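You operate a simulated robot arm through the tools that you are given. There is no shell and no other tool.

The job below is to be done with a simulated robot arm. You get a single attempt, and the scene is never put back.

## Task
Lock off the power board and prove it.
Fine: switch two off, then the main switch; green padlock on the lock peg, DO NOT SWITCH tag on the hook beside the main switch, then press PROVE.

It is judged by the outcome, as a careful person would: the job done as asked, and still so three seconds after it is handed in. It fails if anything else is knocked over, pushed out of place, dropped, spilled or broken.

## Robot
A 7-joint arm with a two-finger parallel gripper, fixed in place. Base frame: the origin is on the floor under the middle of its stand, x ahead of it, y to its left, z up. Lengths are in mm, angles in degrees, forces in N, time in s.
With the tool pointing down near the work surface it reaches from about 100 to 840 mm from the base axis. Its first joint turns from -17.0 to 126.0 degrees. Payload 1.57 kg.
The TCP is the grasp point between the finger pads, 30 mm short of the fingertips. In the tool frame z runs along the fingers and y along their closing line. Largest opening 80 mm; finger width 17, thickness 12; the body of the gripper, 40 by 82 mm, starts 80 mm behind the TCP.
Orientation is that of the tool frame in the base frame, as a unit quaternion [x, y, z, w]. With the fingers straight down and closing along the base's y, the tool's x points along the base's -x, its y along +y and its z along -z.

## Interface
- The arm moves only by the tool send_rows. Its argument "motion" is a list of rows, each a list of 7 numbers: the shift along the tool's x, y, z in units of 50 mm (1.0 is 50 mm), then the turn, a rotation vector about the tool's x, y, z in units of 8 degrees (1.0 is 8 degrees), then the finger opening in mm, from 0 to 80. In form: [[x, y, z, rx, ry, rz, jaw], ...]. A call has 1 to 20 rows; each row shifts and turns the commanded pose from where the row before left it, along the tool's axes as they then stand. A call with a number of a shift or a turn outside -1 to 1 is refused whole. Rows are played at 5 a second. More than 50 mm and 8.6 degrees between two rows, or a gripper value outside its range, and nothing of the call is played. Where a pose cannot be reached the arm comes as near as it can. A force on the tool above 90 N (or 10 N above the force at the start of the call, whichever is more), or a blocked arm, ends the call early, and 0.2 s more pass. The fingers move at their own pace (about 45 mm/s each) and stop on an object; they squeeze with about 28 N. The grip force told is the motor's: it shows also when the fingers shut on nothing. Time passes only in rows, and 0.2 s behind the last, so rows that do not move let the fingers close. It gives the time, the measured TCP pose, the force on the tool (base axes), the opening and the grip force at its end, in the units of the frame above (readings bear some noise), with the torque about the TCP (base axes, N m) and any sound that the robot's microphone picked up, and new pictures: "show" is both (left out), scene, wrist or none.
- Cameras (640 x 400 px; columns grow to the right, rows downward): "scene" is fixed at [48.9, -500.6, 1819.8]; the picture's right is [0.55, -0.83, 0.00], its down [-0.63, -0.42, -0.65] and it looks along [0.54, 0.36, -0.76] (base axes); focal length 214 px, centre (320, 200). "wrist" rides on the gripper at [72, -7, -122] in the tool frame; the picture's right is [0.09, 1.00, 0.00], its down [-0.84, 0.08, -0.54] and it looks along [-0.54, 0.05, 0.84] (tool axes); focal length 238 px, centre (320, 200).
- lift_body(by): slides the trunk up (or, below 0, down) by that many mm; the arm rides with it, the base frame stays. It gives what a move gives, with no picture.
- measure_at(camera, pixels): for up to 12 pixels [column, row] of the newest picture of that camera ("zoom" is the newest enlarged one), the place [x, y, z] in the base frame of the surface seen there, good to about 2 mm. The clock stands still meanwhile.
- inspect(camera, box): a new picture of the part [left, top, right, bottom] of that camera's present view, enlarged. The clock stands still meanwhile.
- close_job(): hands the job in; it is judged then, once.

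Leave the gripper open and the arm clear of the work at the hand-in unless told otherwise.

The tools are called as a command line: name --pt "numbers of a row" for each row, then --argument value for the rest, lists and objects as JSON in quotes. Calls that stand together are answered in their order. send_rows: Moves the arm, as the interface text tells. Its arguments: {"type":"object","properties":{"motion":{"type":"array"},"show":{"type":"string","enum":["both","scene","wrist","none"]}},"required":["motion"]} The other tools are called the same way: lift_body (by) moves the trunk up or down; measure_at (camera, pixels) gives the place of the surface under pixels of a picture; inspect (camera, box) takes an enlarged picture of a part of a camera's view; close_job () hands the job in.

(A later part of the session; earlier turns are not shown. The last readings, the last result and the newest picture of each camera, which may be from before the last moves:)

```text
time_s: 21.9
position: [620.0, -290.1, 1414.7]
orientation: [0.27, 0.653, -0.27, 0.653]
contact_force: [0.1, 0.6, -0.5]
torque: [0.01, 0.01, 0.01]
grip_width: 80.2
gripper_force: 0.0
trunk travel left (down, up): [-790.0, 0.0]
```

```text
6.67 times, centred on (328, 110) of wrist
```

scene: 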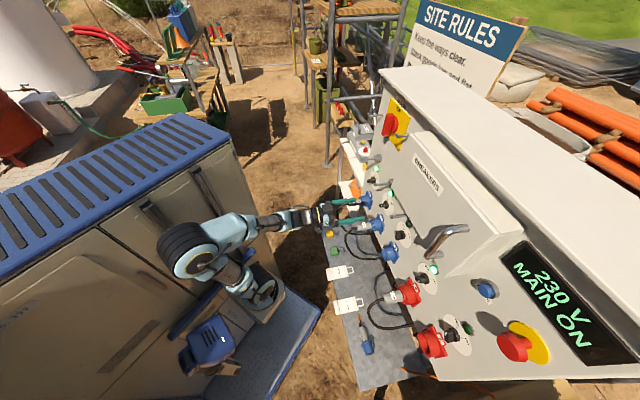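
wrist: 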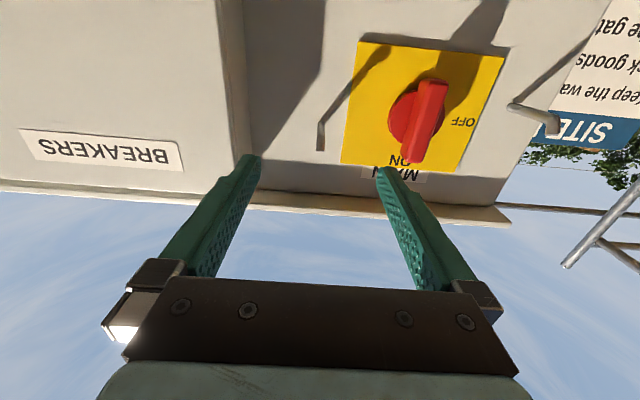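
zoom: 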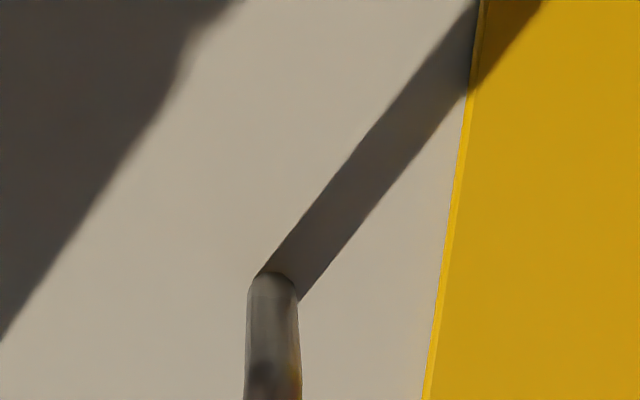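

inspect --camera "wrist" --box '[288, 112, 352, 152]'

measure_at --camera "wrist" --pixels '[[321, 123], [320, 130], [320, 138], [320, 145], [320, 148], [520, 107], [540, 113], [552, 130]]'

send_rows --pt "0.4 0.85 0 0 0 0 80" --pt "0.4 0.85 0 0 0 0 80" --pt "0 0.85 0 0 0 0 80" --pt "0 0.85 0 0 0 0 80" --pt "0 0.85 0 0 0 0 80" --show "wrist"

```text
10.00 times, centred on (320, 132) of wrist
```

zoom: 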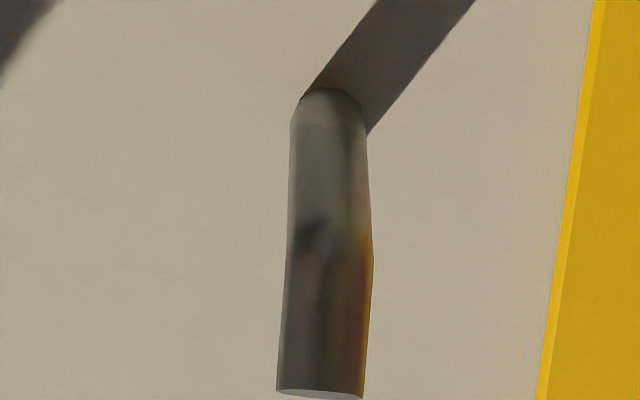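

```text
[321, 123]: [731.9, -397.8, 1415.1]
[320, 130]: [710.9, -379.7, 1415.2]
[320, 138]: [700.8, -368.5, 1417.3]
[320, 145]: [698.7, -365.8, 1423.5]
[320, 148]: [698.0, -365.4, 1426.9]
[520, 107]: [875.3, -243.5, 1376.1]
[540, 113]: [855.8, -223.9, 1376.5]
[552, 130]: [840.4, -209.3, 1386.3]
```

```text
time_s: 23.1
position: [772.9, -139.9, 1374.2]
orientation: [0.271, 0.654, -0.27, 0.653]
contact_force: [0.4, -0.4, 0.4]
torque: [0.02, 0.01, 0.03]
grip_width: 80.0
gripper_force: 0.0
trunk travel left (down, up): [-790.0, 0.0]
```

wrist: 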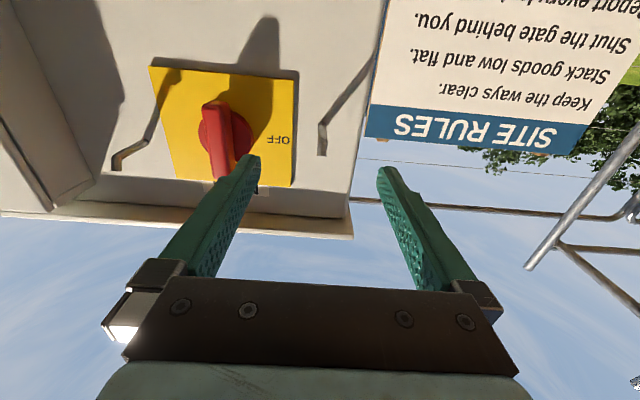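

Now the left rod sits at about (322,138). Same-scale enlargement for comparison, plus measurements along it.

inspect --camera "wrist" --box '[290, 116, 354, 156]'

measure_at --camera "wrist" --pixels '[[322, 126], [322, 132], [322, 138], [322, 145], [322, 150], [322, 154]]'

```text
10.00 times, centred on (322, 136) of wrist
```

zoom: 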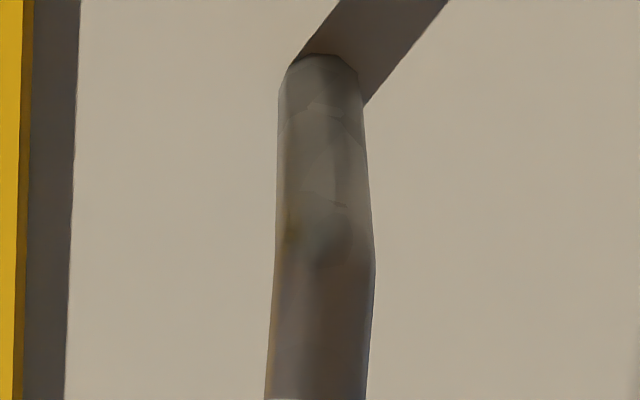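

```text
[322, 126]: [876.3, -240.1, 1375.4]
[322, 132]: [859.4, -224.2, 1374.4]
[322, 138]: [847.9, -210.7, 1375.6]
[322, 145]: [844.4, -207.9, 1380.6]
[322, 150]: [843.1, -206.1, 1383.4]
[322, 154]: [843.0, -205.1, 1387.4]
```

The left rod is about 8–10% thicker than the right and roughly 10 mm longer, so they differ. Now I'll compare with block peg 2 from the same relative position: back off, lower 170 mm, and slide right to s≈−222.

send_rows --pt "0 0 -0.58 0 0 0 80" --show "none"

lift_body --by -170

send_rows --pt "0 -0.904 0 0 0 0 80" --pt "0 -0.904 0 0 0 0 80" --pt "0 -0.904 0 0 0 0 80" --pt "0 -0.904 0 0 0 0 80" --pt "0 -0.904 0 0 0 0 80" --show "wrist"

```text
time_s: 23.6
position: [753.2, -120.9, 1372.3]
orientation: [0.27, 0.654, -0.27, 0.654]
contact_force: [-0.3, 0.2, 0.0]
torque: [0.02, -0.01, -0.03]
grip_width: 79.9
gripper_force: 0.0
trunk travel left (down, up): [-790.0, 0.0]
```

```text
time_s: 25.5
position: [752.3, -120.1, 1203.5]
orientation: [0.27, 0.654, -0.27, 0.654]
contact_force: [-0.7, -0.1, -0.4]
torque: [-0.02, 0.0, 0.0]
grip_width: 80.1
gripper_force: 0.0
trunk travel left (down, up): [-620.0, 170.0]
```

```text
time_s: 26.7
position: [594.3, -280.0, 1204.1]
orientation: [0.269, 0.654, -0.269, 0.653]
contact_force: [-0.5, 0.9, 0.0]
torque: [-0.04, -0.01, -0.03]
grip_width: 79.9
gripper_force: 0.0
trunk travel left (down, up): [-620.0, 170.0]
```

wrist: 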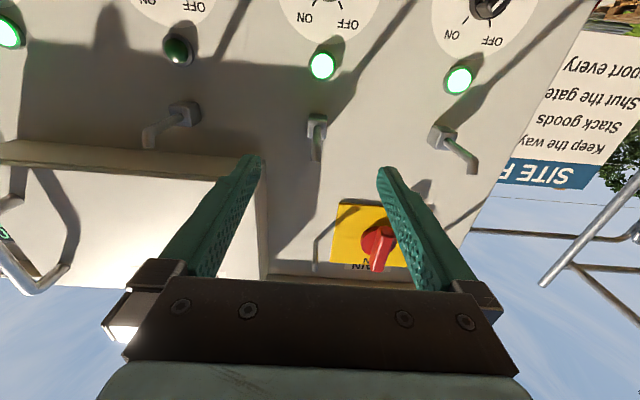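

inspect --camera "wrist" --box '[284, 112, 348, 152]'

inspect --camera "wrist" --box '[284, 128, 348, 168]'

measure_at --camera "wrist" --pixels '[[317, 130], [317, 139], [317, 145], [317, 152], [317, 157], [318, 120], [178, 108], [150, 140], [440, 133], [472, 170], [322, 65], [322, 10]]'

```text
10.00 times, centred on (316, 132) of wrist
```

zoom: 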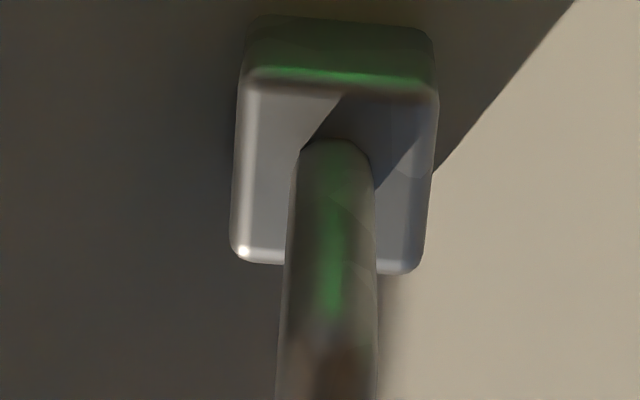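

```text
10.00 times, centred on (316, 148) of wrist
```

zoom: 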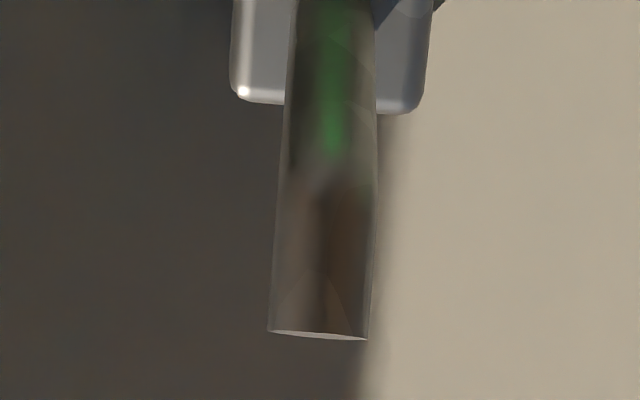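

```text
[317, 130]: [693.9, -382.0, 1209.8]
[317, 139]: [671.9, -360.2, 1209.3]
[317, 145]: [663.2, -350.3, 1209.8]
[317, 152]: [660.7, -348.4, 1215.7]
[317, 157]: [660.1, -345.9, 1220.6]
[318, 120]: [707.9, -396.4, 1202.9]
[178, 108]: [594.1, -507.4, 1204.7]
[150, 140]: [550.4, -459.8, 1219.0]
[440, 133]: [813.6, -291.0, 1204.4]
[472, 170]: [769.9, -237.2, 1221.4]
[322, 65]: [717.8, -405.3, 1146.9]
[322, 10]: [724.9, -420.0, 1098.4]
```

Block pegs share the left rod's diameter and about its length, while the right rod is thinner and shorter. I'll keep watching the display for feedback later. First comes switch 2, so I need to know where the plugs and cables near it reach.

inspect --camera "scene" --box '[325, 180, 421, 260]'

measure_at --camera "scene" --pixels '[[348, 204], [357, 227], [350, 203], [360, 226], [340, 207], [337, 215], [342, 226], [347, 232], [345, 240], [352, 252], [368, 225], [356, 202]]'

```text
5.00 times, centred on (373, 220) of scene
```

zoom: 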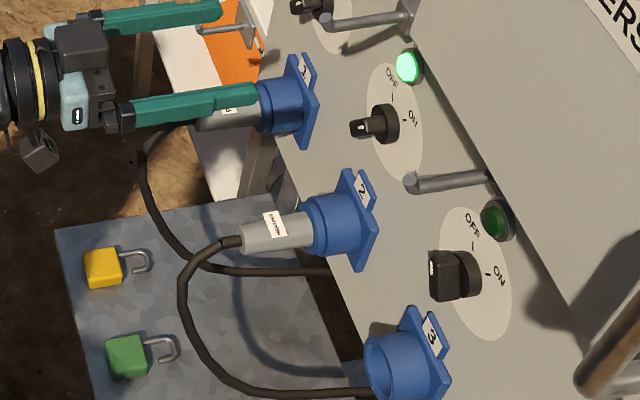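

```text
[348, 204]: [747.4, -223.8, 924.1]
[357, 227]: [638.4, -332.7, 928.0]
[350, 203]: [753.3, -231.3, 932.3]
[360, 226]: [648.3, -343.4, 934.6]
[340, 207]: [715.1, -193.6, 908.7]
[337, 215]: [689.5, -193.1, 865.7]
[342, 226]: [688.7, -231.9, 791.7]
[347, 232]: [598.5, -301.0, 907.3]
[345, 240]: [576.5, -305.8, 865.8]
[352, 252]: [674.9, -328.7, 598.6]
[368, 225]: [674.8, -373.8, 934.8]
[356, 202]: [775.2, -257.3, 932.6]
```

Plug tops are at about z = 935 and cables lie below that, so working around dial 2 at z≈1065 is clear. I'm lowering 140 mm for a face-on look at dial 2.

lift_body --by -135

send_rows --pt "0 0 0 0 0 0 80" --show "wrist"

inspect --camera "wrist" --box '[260, 70, 380, 145]'

```text
time_s: 28.3
position: [592.6, -279.2, 1069.1]
orientation: [0.271, 0.653, -0.27, 0.653]
contact_force: [0.9, 0.3, 0.2]
torque: [-0.01, -0.02, 0.03]
grip_width: 80.1
gripper_force: 0.0
trunk travel left (down, up): [-485.0, 305.0]
```

```text
time_s: 28.7
position: [592.4, -279.0, 1068.9]
orientation: [0.27, 0.653, -0.27, 0.654]
contact_force: [-0.1, 0.1, -0.6]
torque: [0.01, 0.0, 0.01]
grip_width: 79.9
gripper_force: 0.1
trunk travel left (down, up): [-485.0, 305.0]
```

wrist: 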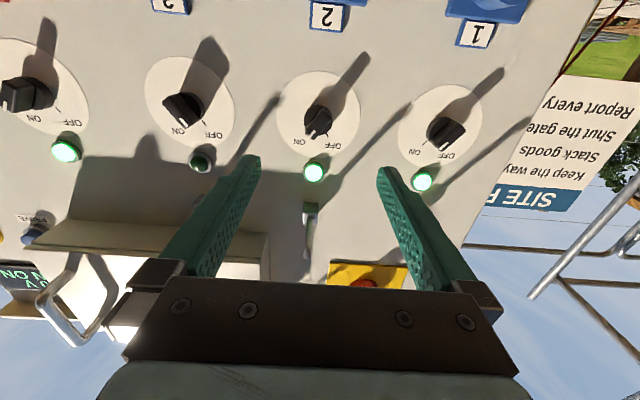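

```text
5.33 times, centred on (320, 108) of wrist
```

zoom: 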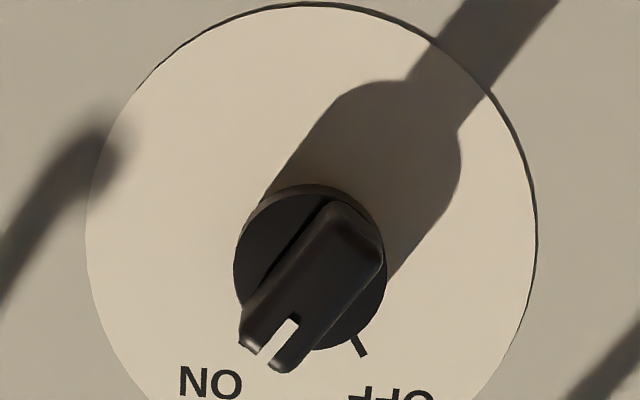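

measure_at --camera "wrist" --pixels '[[276.3, 113], [360.5, 113], [320, 71.5], [327.2, 134.7], [306, 120], [313.3, 135.5], [311, 137.5], [325, 113], [322, 120], [317, 128], [330, 118], [328.5, 140]]'

inspect --camera "wrist" --box '[290, 100, 354, 160]'

inspect --camera "wrist" --box '[150, 60, 240, 160]'

```text
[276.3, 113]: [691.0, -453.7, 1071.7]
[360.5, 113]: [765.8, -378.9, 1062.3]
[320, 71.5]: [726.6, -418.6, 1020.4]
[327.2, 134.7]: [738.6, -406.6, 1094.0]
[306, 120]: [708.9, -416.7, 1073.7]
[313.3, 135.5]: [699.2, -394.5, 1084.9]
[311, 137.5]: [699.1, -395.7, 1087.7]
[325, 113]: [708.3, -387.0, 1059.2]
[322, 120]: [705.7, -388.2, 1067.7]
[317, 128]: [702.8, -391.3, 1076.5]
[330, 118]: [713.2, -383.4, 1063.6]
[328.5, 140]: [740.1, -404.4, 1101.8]
```

```text
6.67 times, centred on (322, 130) of wrist
```

zoom: 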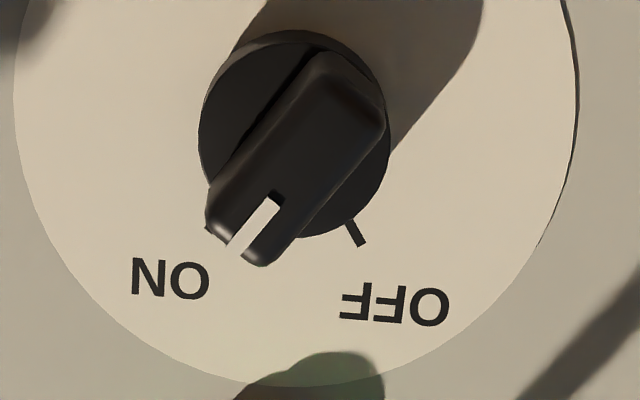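

```text
4.00 times, centred on (195, 110) of wrist
```

zoom: 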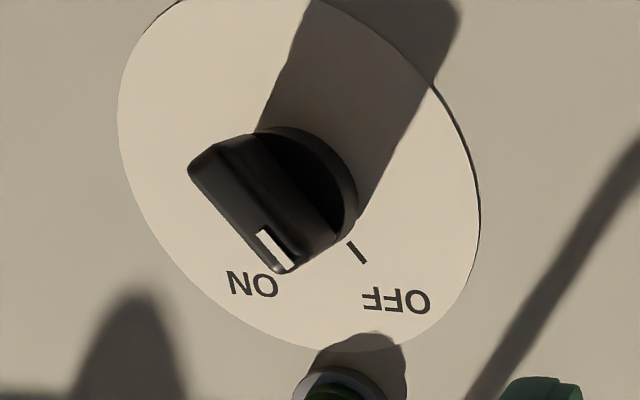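

Dial 2's centre is about s=−220.7, z=1070. The bar points about 30° clockwise of vertical (ON), and the OFF tick is 30° the other way. The tool is already lined up, so I'll roll +30°, narrow the jaws to 44 mm and come forward 100 mm.

send_rows --pt "0 -0.02 0 0 0 0.9375 44" --pt "0 0 0 0 0 0.9375 44" --pt "0 0 0 0 0 0.9375 44" --pt "0 0 0 0 0 0.9375 44" --pt "0 0 0.7 0 0 0 44" --pt "0 0 0.7 0 0 0 44" --pt "0 0 0.6 0 0 0 44" --pt "0 0 0 0 0 0 44" --show "both"

```text
time_s: 30.7
position: [659.9, -304.1, 1073.1]
orientation: [0.38, 0.595, -0.1, 0.701]
contact_force: [0.0, -0.5, -0.2]
torque: [0.0, 0.02, 0.07]
grip_width: 44.1
gripper_force: 0.0
out of reach, approached as far as the arm can: row 4, 5, 6
trunk travel left (down, up): [-485.0, 305.0]
stopped in row 8: the arm was blocked; the commanded pose is now the measured one
```

scene: 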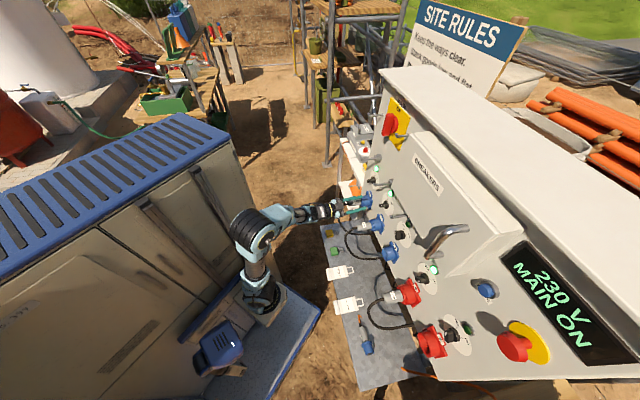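
wrist: 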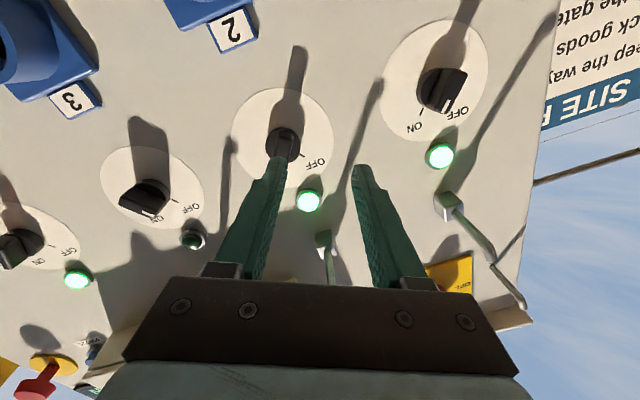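

The positive roll ran into a joint limit at about 24°, and no contact force is shown. A flipped grip at −150° holds the bar equivalently, so I'll retreat 50 mm, correct the heading and roll the other way.

send_rows --pt "0 0 -0.9 0 0 0 44" --pt "0 0 0 0.489 -0.2225 0 44" --pt "0 0 0 0 0 -1 44" --pt "0 0 0 0 0 -1 44" --pt "0 0 0 0 0 -1 44" --pt "0 0 0 0 0 -1 44" --pt "0 0 0 0 0 -1 44" --pt "0 0 0 0 0 -1 44" --pt "0 0 0 0 0 -1 44" --pt "0 0 0 0 0 -1 44" --pt "0 0 0 0 0 -1 44" --pt "0 0 0 0 0 -1 44" --pt "0 0 0 0 0 -1 44" --pt "0 0 0 0 0 -1 44" --show "wrist"

```text
time_s: 33.7
position: [626.2, -275.6, 1074.0]
orientation: [-0.162, 0.688, -0.602, 0.372]
contact_force: [0.3, 0.1, 0.3]
torque: [-0.01, 0.03, -0.02]
grip_width: 43.9
gripper_force: 0.0
trunk travel left (down, up): [-485.0, 305.0]
```

wrist: 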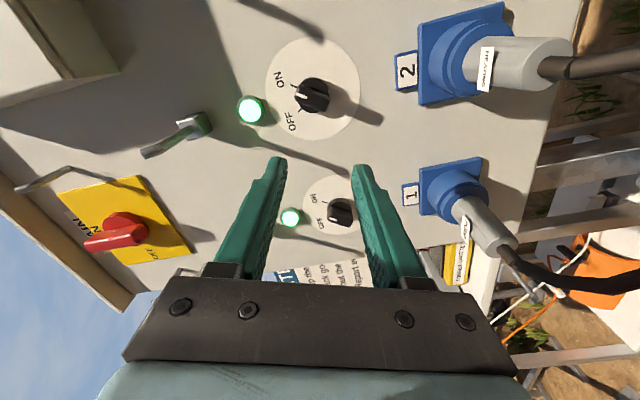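

Rolling this way is free. Continuing 78° more to reach the flipped −150° roll.

send_rows --pt "0 0 0 0 0 -0.981 44" --pt "0 0 0 0 0 -0.981 44" --pt "0 0 0 0 0 -0.981 44" --pt "0 0 0 0 0 -0.981 44" --pt "0 0 0 0 0 -0.981 44" --pt "0 0 0 0 0 -0.981 44" --pt "0 0 0 0 0 -0.981 44" --pt "0 0 0 0 0 -0.981 44" --pt "0 0 0 0 0 -0.981 44" --pt "0 0 0 0 0 -0.981 44" --show "wrist"

```text
time_s: 35.9
position: [624.0, -285.8, 1072.2]
orientation: [0.56, -0.438, 0.698, 0.087]
contact_force: [0.4, 0.0, 0.7]
torque: [0.02, 0.01, 0.03]
grip_width: 43.9
gripper_force: 0.1
trunk travel left (down, up): [-485.0, 305.0]
```

wrist: 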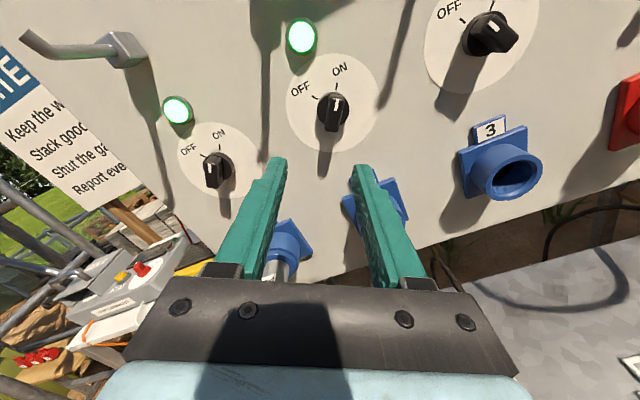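

The flipped roll is reached and dial 2 is at (333,105) with its bar upright in the picture, pointing to ON. Now I'll shift to centre on it and come forward 60 mm, then check.

send_rows --pt "0.152 0.338 0 0 0 0 44" --pt "0 0 0.6 0 0 0 44" --pt "0 0 0.6 0 0 0 44" --pt "0 0 0 0 0 0 44" --show "wrist"

inspect --camera "wrist" --box '[240, 60, 400, 180]'

```text
time_s: 36.9
position: [651.0, -337.6, 1072.7]
orientation: [0.557, -0.438, 0.701, 0.085]
contact_force: [0.3, -0.5, -0.2]
torque: [-0.02, 0.0, 0.0]
grip_width: 44.1
gripper_force: 0.0
trunk travel left (down, up): [-485.0, 305.0]
```

wrist: 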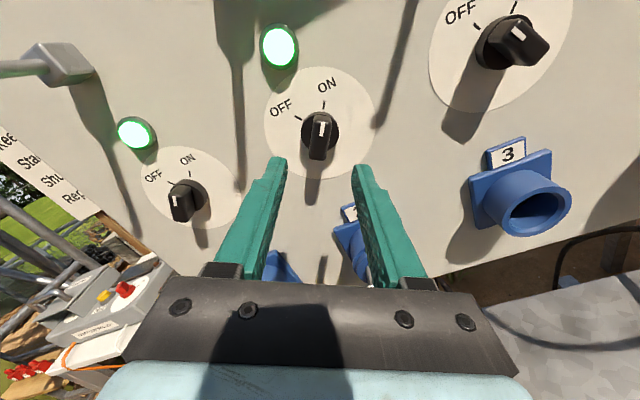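

```text
3.33 times, centred on (320, 120) of wrist
```

zoom: 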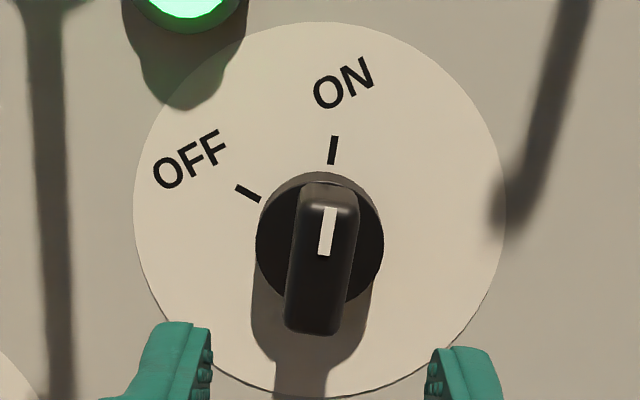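

measure_at --camera "wrist" --pixels '[[322, 121], [320.5, 135], [319, 150], [319, 157], [313, 140], [328, 140], [323.5, 105], [298.5, 118], [303, 133], [338, 133]]'

```text
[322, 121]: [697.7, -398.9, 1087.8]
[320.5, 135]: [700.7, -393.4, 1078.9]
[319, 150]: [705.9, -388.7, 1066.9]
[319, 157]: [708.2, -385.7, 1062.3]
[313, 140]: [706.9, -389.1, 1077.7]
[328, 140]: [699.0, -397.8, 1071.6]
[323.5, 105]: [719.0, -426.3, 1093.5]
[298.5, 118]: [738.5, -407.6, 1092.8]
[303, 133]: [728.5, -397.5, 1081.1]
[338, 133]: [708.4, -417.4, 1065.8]
```

The bar's centre is s≈−219.8, z≈1073.5 at about 33°, with a width of about 13 mm. I'll trim the roll and centring by 1–2 mm and advance 63 mm so the fingers straddle the bar, then close.

send_rows --pt "0.032 0.023 0.3 0 0 0.3 44" --pt "0 0 0.4 0 0 0 44" --pt "0 0 0.3 0 0 0 44" --pt "0 0 0.26 0 0 0 44" --pt "0 0 0 0 0 0 44" --show "wrist"

```text
time_s: 38.1
position: [671.9, -369.2, 1092.1]
orientation: [0.548, -0.449, 0.702, 0.073]
contact_force: [0.6, 0.0, -0.2]
torque: [0.01, -0.02, 0.01]
grip_width: 44.2
gripper_force: 0.1
out of reach, approached as far as the arm can: row 2, 3, 4
trunk travel left (down, up): [-485.0, 305.0]
```

wrist: 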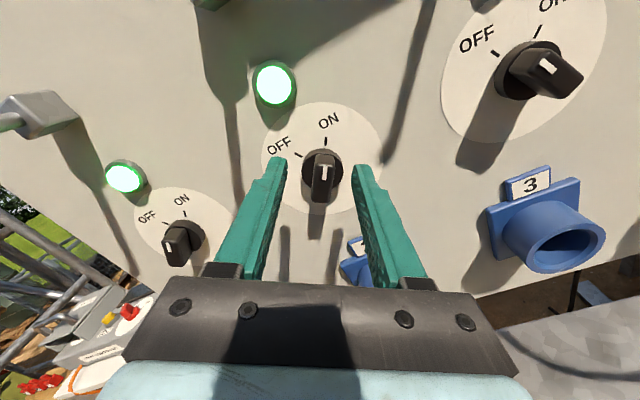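

The arm ran out of reach at f≈736 and drifted up to z=1092, which suggests the shoulder sits too high for this target. I'll retreat 60 mm and measure the shoulder in the scene view to choose a better trunk height.

send_rows --pt "0 0 -0.8 0 0 0 44" --pt "0 0 -0.8 0 0 0 44" --show "scene"

inspect --camera "scene" --box '[190, 180, 350, 380]'

measure_at --camera "scene" --pixels '[[262, 290], [255, 270], [250, 240], [245, 225], [270, 218], [290, 215], [270, 300], [265, 315], [230, 330], [320, 210]]'

```text
time_s: 38.7
position: [620.6, -308.1, 1090.4]
orientation: [0.55, -0.443, 0.704, 0.08]
contact_force: [-0.3, -0.7, 0.4]
torque: [-0.03, 0.03, 0.02]
grip_width: 44.3
gripper_force: 0.0
trunk travel left (down, up): [-485.0, 305.0]
```

scene: 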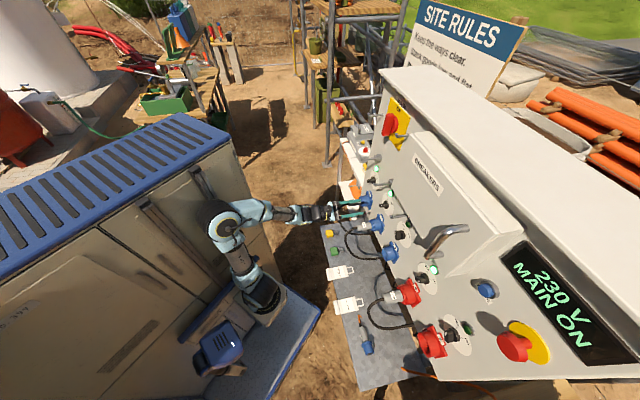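

```text
2.00 times, centred on (270, 280) of scene
```

zoom: 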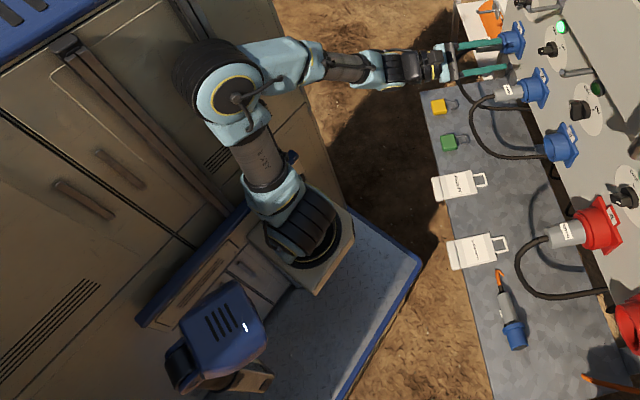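

```text
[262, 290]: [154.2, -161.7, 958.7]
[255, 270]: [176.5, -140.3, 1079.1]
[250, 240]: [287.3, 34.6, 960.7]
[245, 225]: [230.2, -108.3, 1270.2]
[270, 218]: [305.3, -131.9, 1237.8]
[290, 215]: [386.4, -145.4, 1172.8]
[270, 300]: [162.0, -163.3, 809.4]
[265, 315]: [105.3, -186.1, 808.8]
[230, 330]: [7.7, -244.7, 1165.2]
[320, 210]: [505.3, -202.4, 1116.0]
```

The shoulder measures roughly (150,−165,950) with the upper arm near-vertical, and the drift was "up and back". So a lower trunk with the hand raised relative to it should gain reach. I'll retreat 50 mm, lower the trunk 120 mm, and raise the hand back to the dial height.

send_rows --pt "0 0 -0.5 0 0 0 44" --pt "0 0 -0.5 0 0 0 44" --show "none"

lift_body --by -120

send_rows --pt "0.589 -0.353 0 0 0 0 44" --pt "0.589 -0.353 0 0 0 0 44" --pt "0.589 -0.353 0 0 0 0 44" --pt "0 0 0 0 0 0 44" --show "wrist"

```text
time_s: 39.3
position: [585.9, -272.7, 1086.7]
orientation: [0.551, -0.444, 0.702, 0.079]
contact_force: [0.3, 0.9, 0.6]
torque: [0.01, -0.03, -0.01]
grip_width: 44.2
gripper_force: 0.1
trunk travel left (down, up): [-485.0, 305.0]
```

```text
time_s: 40.8
position: [587.9, -270.7, 966.9]
orientation: [0.552, -0.442, 0.703, 0.078]
contact_force: [0.0, 0.0, -0.5]
torque: [0.0, -0.02, 0.0]
grip_width: 44.1
gripper_force: 0.0
trunk travel left (down, up): [-365.0, 425.0]
```

```text
time_s: 41.8
position: [583.9, -270.7, 1071.2]
orientation: [0.55, -0.442, 0.704, 0.077]
contact_force: [-0.7, -0.1, 0.0]
torque: [0.0, 0.04, -0.01]
grip_width: 44.0
gripper_force: 0.0
trunk travel left (down, up): [-365.0, 425.0]
```

wrist: 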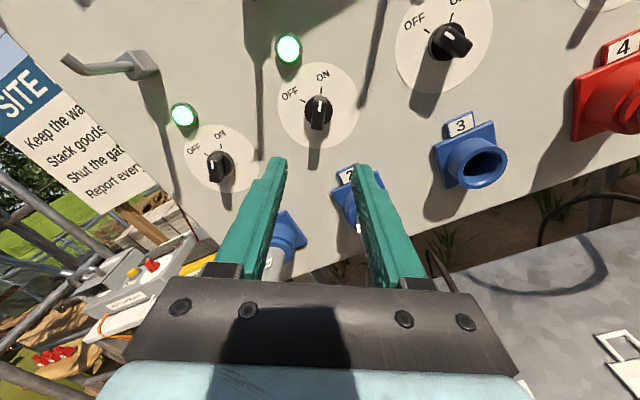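

Position is good (f≈604, s≈−221, z≈1071) and facing is exact. Advancing toward dial 2 in two stages: 110 mm first, then I check the pose.

send_rows --pt "0.057 0.004 0.6 0 0 0 44" --pt "0 0 0.8 0 0 0 44" --pt "0 0 0.8 0 0 0 44" --pt "0 0 0 0 0 0 44" --show "wrist"

```text
time_s: 42.8
position: [657.5, -352.0, 1077.5]
orientation: [0.551, -0.442, 0.704, 0.078]
contact_force: [0.8, 1.0, 0.6]
torque: [0.04, 0.02, 0.01]
grip_width: 43.9
gripper_force: 0.1
trunk travel left (down, up): [-365.0, 425.0]
```

wrist: 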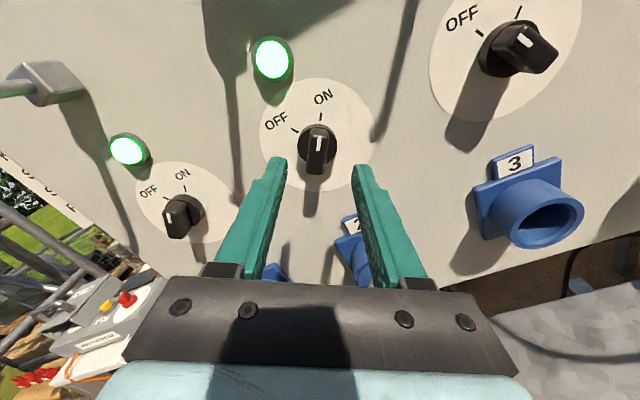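

send_rows --pt "-0.108 -0.021 0.2 0 0 0 44" --pt "0 0 0.2 0 0 0 44" --pt "0 0 0 0 0 0 44" --show "wrist"

inspect --camera "wrist" --box '[240, 100, 400, 220]'

```text
time_s: 43.6
position: [675.2, -364.1, 1072.4]
orientation: [0.551, -0.442, 0.704, 0.077]
contact_force: [0.8, 0.2, -0.8]
torque: [0.03, -0.02, -0.01]
grip_width: 44.3
gripper_force: 0.0
trunk travel left (down, up): [-365.0, 425.0]
```

wrist: 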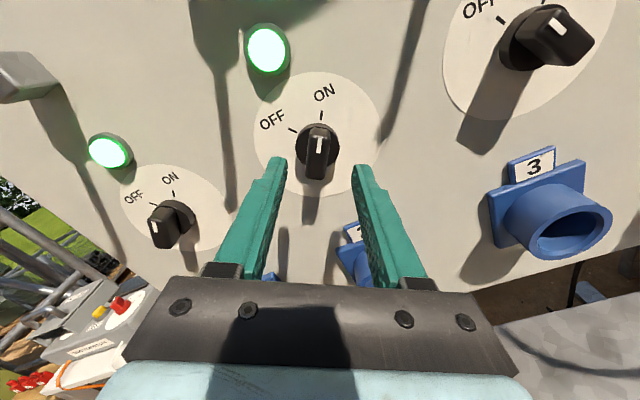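

```text
3.33 times, centred on (320, 160) of wrist
```

zoom: 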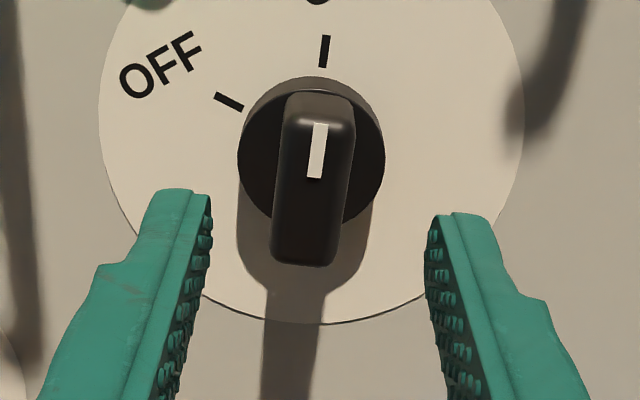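

Well centred: the bar sits between the fingers. Advancing the last 27 mm slowly, then closing on the bar.

send_rows --pt "0.02 0 0.2 0 0 0 44" --pt "0 0 0.2 0 0 0 44" --pt "0 0 0.14 0 0 0 44" --pt "0 0 0 0 0 0 44" --show "wrist"

```text
time_s: 44.6
position: [694.0, -383.0, 1073.1]
orientation: [0.551, -0.441, 0.704, 0.078]
contact_force: [0.3, 1.3, 1.5]
torque: [-0.03, 0.01, -0.01]
grip_width: 43.9
gripper_force: 0.0
trunk travel left (down, up): [-365.0, 425.0]
```

wrist: 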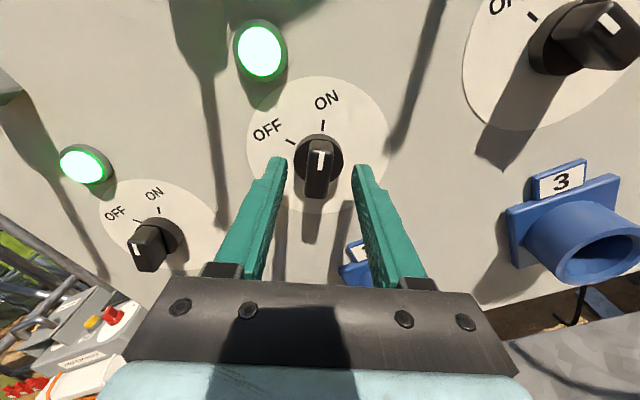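

send_rows --pt "0 0 0 0 0 0 5" --pt "0 0 0 0 0 0 5" --pt "0 0 0 0 0 0 5" --pt "0 0 0 0 0 0 5" --show "wrist"

inspect --camera "wrist" --box '[240, 80, 400, 200]'

```text
time_s: 45.6
position: [695.5, -381.3, 1072.5]
orientation: [0.551, -0.442, 0.704, 0.078]
contact_force: [7.4, 3.3, 5.5]
torque: [0.31, 0.29, 0.37]
grip_width: 16.0
gripper_force: 31.2
trunk travel left (down, up): [-365.0, 425.0]
```

wrist: 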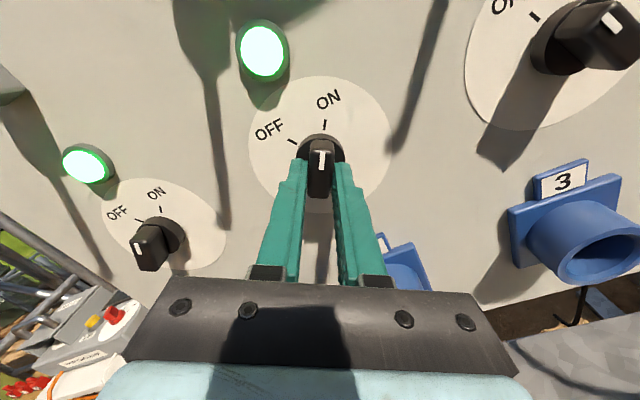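

```text
3.33 times, centred on (320, 140) of wrist
```

zoom: 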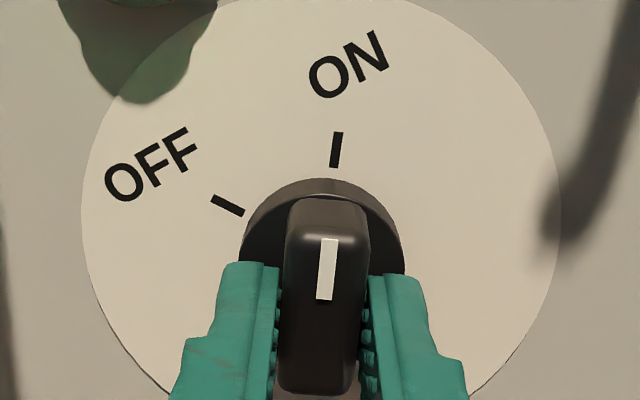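

Gripped at 16 mm width with low forces. Now turning counter-clockwise (negative about the tool axis) by 30° first, to see how it responds.

send_rows --pt "0 0 0 0 0 -0.95 5" --pt "0 0 0 0 0 -0.95 5" --pt "0 0 0 0 0 -0.95 5" --pt "0 0 0 0 0 -0.95 5" --show "wrist"

```text
time_s: 46.6
position: [694.1, -382.1, 1071.6]
orientation: [0.647, -0.281, 0.659, 0.261]
contact_force: [-5.9, 2.0, 3.1]
torque: [-0.68, -0.69, 0.24]
grip_width: 15.8
gripper_force: 31.3
trunk travel left (down, up): [-365.0, 425.0]
```

wrist: 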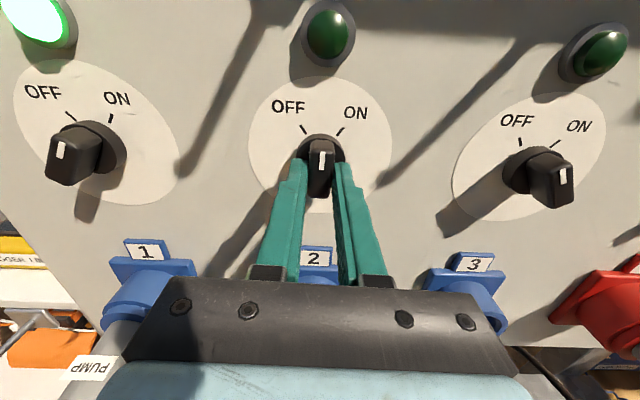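

The bar follows, lamp 2 has already gone dark, and the pointer is midway. Continuing 38° to the OFF tick.

send_rows --pt "0 0 0 0 0 -0.95 5" --pt "0 0 0 0 0 -0.95 5" --pt "0 0 0 0 0 -0.95 5" --pt "0 0 0 0 0 -0.95 5" --show "wrist"

inspect --camera "wrist" --box '[240, 60, 400, 200]'

```text
time_s: 47.6
position: [694.0, -383.0, 1072.4]
orientation: [0.698, -0.103, 0.567, 0.425]
contact_force: [-16.5, -0.7, 6.0]
torque: [-0.35, -0.37, 0.4]
grip_width: 15.7
gripper_force: 31.2
trunk travel left (down, up): [-365.0, 425.0]
```

wrist: 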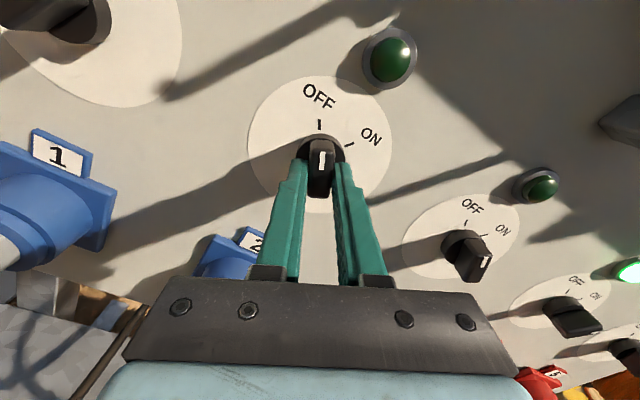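

```text
2.86 times, centred on (320, 130) of wrist
```

zoom: 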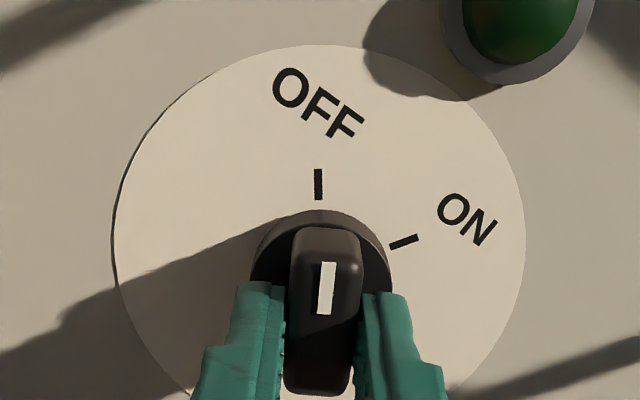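

The pointer is about 5° short of the OFF tick, judging by its lean to the right of it. Turning 6° more.

send_rows --pt "0 0 0 0 0 -0.4 5" --pt "0 0 0 0 0 -0.4 5" --pt "0 0 0 0 0 0 5" --show "wrist"

inspect --camera "wrist" --box '[240, 60, 400, 200]'

```text
time_s: 48.4
position: [693.2, -384.2, 1072.4]
orientation: [0.703, -0.065, 0.543, 0.455]
contact_force: [-19.1, -6.3, 7.2]
torque: [-0.18, -0.22, 0.19]
grip_width: 16.0
gripper_force: 31.5
trunk travel left (down, up): [-365.0, 425.0]
```

wrist: 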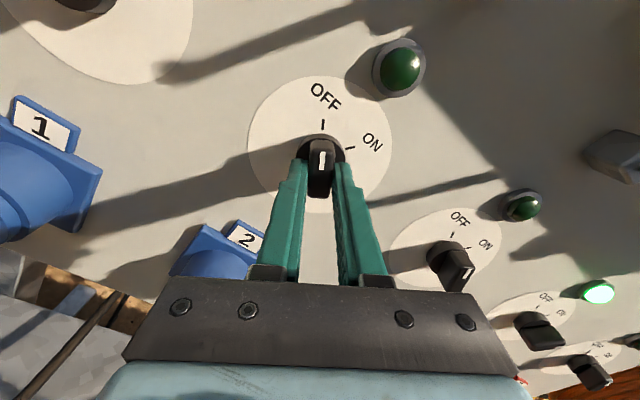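

```text
2.86 times, centred on (320, 130) of wrist
```

zoom: 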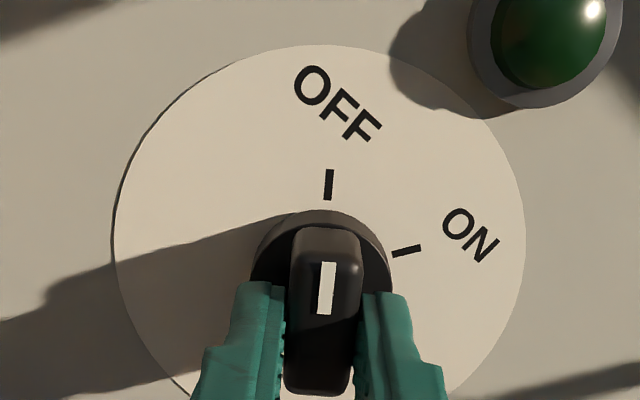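

The pointer lines up with OFF and lamp 2 is dark. Opening the jaws and backing straight off 100 mm.

send_rows --pt "0 0 0 0 0 0 44" --pt "0 0 0 0 0 0 44" --pt "0 0 0 0 0 0 44" --pt "0 0 -0.4 0 0 0 44" --pt "0 0 -0.8 0 0 0 44" --pt "0 0 -0.8 0 0 0 44" --pt "0 0 0 0 0 0 44" --show "both"

inspect --camera "wrist" --box '[220, 60, 420, 180]'

inspect --camera "scene" --box '[480, 240, 640, 370]'

```text
time_s: 50.0
position: [623.7, -310.8, 1071.2]
orientation: [0.703, -0.063, 0.542, 0.456]
contact_force: [0.5, -0.1, -0.1]
torque: [0.04, 0.03, -0.01]
grip_width: 43.8
gripper_force: 0.1
trunk travel left (down, up): [-365.0, 425.0]
```

scene: 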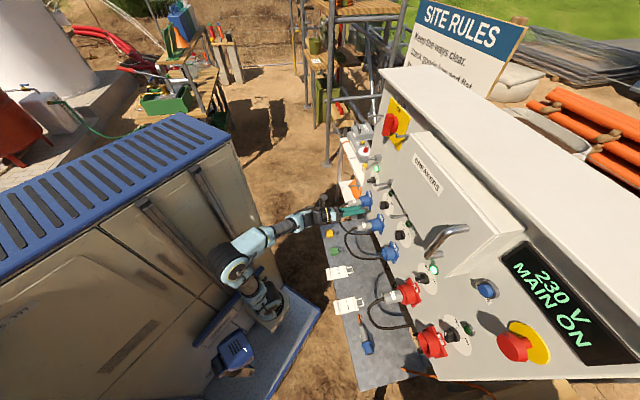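
wrist: 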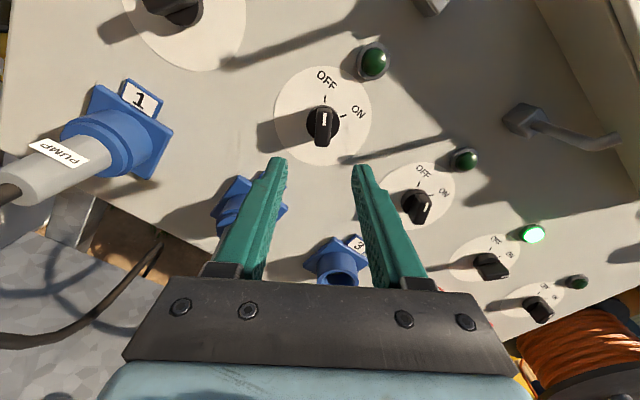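

```text
3.20 times, centred on (320, 120) of wrist
```

zoom: 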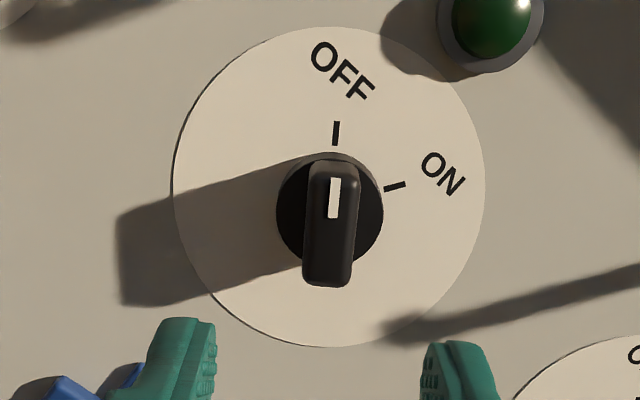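

```text
3.08 times, centred on (560, 305) of scene
```

zoom: 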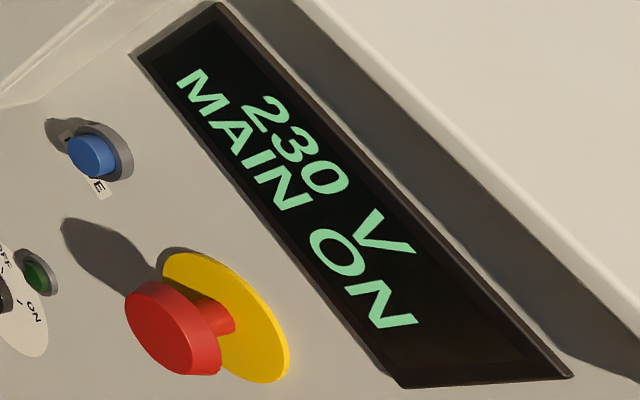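

Switch 2 is off and its lamp is dark. Next is the main switch, turning from upright (ON) a quarter turn counter-clockwise to OFF. I'll retreat 100 mm, roll the wrist back +215° to camera-below where I have −90° of free roll, and raise the trunk 330 mm.

send_rows --pt "0 0 -1 0 0 0 60" --pt "0 0 -0.8 0 0 0 60" --pt "0 0 0 0 0 0.995 60" --pt "0 0 0 0 0 0.995 60" --pt "0 0 0 0 0 0.995 60" --pt "0 0 0 0 0 0.995 60" --pt "0 0 0 0 0 0.995 60" --pt "0 0 0 0 0 0.995 60" --pt "0 0 0 0 0 0.995 60" --pt "0 0 0 0 0 0.995 60" --pt "0 0 0 0 0 0.995 60" --pt "0 0 0 0 0 0.995 60" --pt "0 0 0 0 0 0.995 60" --pt "0 0 0 0 0 0.995 60" --pt "0 0 0 0 0 0.995 60" --show "none"

send_rows --pt "0 0 0 0 0 0.995 60" --pt "0 0 0 0 0 0.995 60" --pt "0 0 0 0 0 0.995 60" --pt "0 0 0 0 0 0.995 60" --pt "0 0 0 0 0 0.995 60" --pt "0 0 0 0 0 0.995 60" --pt "0 0 0 0 0 0.995 60" --pt "0 0 0 0 0 0.995 60" --pt "0 0 0 0 0 0.995 60" --pt "0 0 0 0 0 0.995 60" --pt "0 0 0 0 0 0.995 60" --pt "0 0 0 0 0 0.995 60" --pt "0 0 0 0 0 0.995 60" --pt "0 0 0 0 0 0.995 60" --show "none"

lift_body --by 330

send_rows --pt "0 0 0 0 0 0 60" --show "wrist"

```text
time_s: 53.2
position: [569.6, -253.0, 1068.0]
orientation: [0.385, -0.592, 0.693, -0.145]
contact_force: [-0.5, 0.6, -0.5]
torque: [-0.03, 0.02, -0.04]
grip_width: 60.3
gripper_force: 0.1
out of reach, approached as far as the arm can: row 2
trunk travel left (down, up): [-365.0, 425.0]
```

```text
time_s: 56.2
position: [571.7, -254.1, 1069.5]
orientation: [0.272, 0.652, -0.268, 0.655]
contact_force: [-0.1, 0.0, 0.9]
torque: [0.02, -0.01, 0.0]
grip_width: 60.0
gripper_force: 0.1
trunk travel left (down, up): [-365.0, 425.0]
```

```text
time_s: 59.5
position: [571.0, -254.3, 1399.5]
orientation: [0.272, 0.652, -0.27, 0.654]
contact_force: [-0.1, -0.3, 0.1]
torque: [-0.01, 0.01, 0.04]
grip_width: 59.9
gripper_force: 0.0
trunk travel left (down, up): [-695.0, 95.0]
```

```text
time_s: 59.9
position: [570.6, -253.8, 1398.8]
orientation: [0.272, 0.652, -0.27, 0.654]
contact_force: [0.5, 0.6, -0.3]
torque: [-0.01, -0.03, 0.0]
grip_width: 59.8
gripper_force: 0.0
trunk travel left (down, up): [-695.0, 95.0]
```

wrist: 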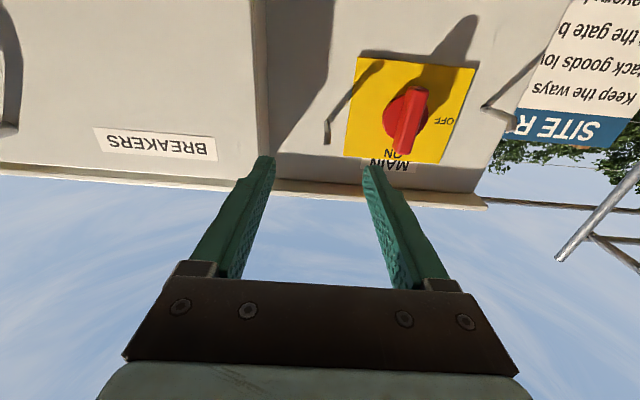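

Camera-below orientation is restored and the main switch is at (405,120). Sliding left 111 mm to line up, and forward 60 mm.

send_rows --pt "0 0.74 0 0 0 0 60" --pt "0 0.74 0 0 0 0 60" --pt "0 0.74 0 0 0 0 60" --pt "0 0 0.6 0 0 0 60" --pt "0 0 0.6 0 0 0 60" --pt "0 0 0 0 0 0 60" --show "wrist"

inspect --camera "wrist" --box '[230, 30, 410, 170]'

```text
time_s: 61.2
position: [689.6, -217.7, 1401.4]
orientation: [0.272, 0.651, -0.271, 0.654]
contact_force: [0.8, -0.7, 0.5]
torque: [0.0, -0.02, 0.0]
grip_width: 60.0
gripper_force: 0.0
trunk travel left (down, up): [-695.0, 95.0]
```

wrist: 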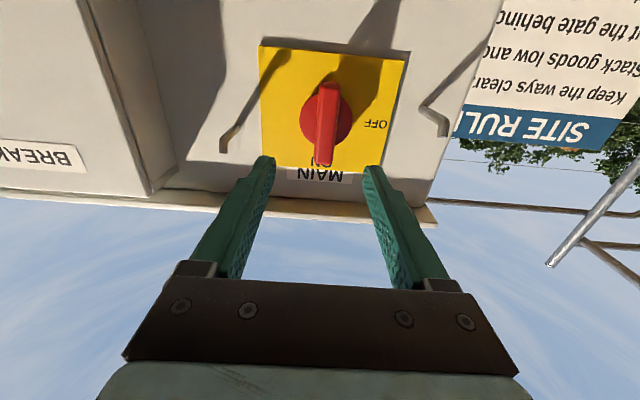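

```text
2.86 times, centred on (320, 100) of wrist
```

zoom: 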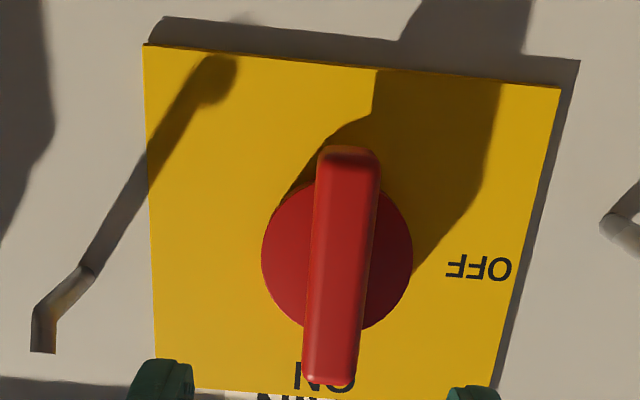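

measure_at --camera "wrist" --pixels '[[328.5, 86], [323, 161], [326, 120], [317, 120], [335, 120], [301.5, 121], [350, 123], [326, 145], [326, 100], [336, 68], [260, 46], [404, 62]]'

```text
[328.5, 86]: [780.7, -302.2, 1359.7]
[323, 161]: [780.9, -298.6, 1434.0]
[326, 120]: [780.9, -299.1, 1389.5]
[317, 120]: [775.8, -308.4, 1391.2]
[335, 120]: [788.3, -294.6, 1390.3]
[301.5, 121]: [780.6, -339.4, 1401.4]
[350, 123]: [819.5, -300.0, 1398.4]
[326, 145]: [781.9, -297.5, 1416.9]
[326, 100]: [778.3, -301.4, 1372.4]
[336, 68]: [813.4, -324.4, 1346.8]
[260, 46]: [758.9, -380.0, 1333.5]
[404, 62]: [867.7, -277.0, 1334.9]
```

The handle's centre is s≈−340, z≈1399, 22 mm wide, its front at f≈764 and the disc behind it at 792. Trim 6 mm left, then advance 95 mm and check.

send_rows --pt "0.04 0.126 0.4 0 0 0 60" --pt "0 0 0.6 0 0 0 60" --pt "0 0 0.5 0 0 0 60" --pt "0 0 0.4 0 0 0 60" --pt "0 0 0 0 0 0 60" --show "wrist"

```text
time_s: 62.5
position: [763.5, -281.1, 1398.8]
orientation: [0.271, 0.652, -0.27, 0.655]
contact_force: [0.2, 0.0, -0.5]
torque: [-0.05, 0.0, 0.01]
grip_width: 60.3
gripper_force: 0.1
trunk travel left (down, up): [-695.0, 95.0]
```

wrist: 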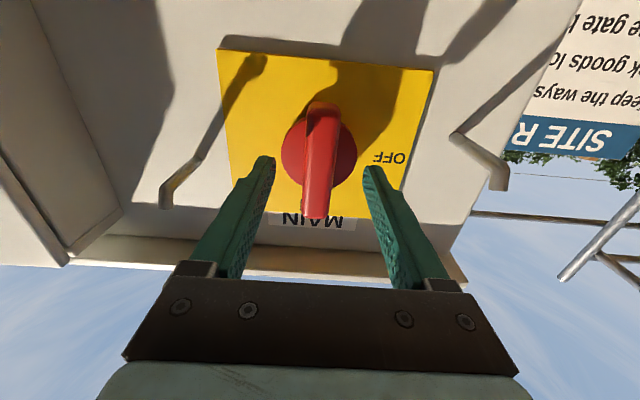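

Centred and within reach (f≈739). Advancing 19 mm more, then closing on the handle.

send_rows --pt "0 0 0.2 0 0 0 60" --pt "0 0 0.18 0 0 0 60" --pt "0 0 0 0 0 0 60" --pt "0 0 0 0 0 0 10" --pt "0 0 0 0 0 0 10" --pt "0 0 0 0 0 0 10" --pt "0 0 0 0 0 0 10" --show "wrist"

```text
time_s: 64.0
position: [776.8, -294.8, 1397.8]
orientation: [0.272, 0.652, -0.27, 0.655]
contact_force: [-5.7, -4.6, -0.6]
torque: [-0.32, 0.1, 0.44]
grip_width: 21.6
gripper_force: 29.4
trunk travel left (down, up): [-695.0, 95.0]
```

wrist: 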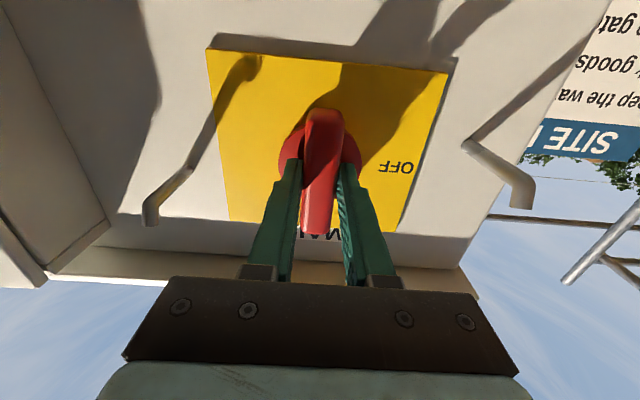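

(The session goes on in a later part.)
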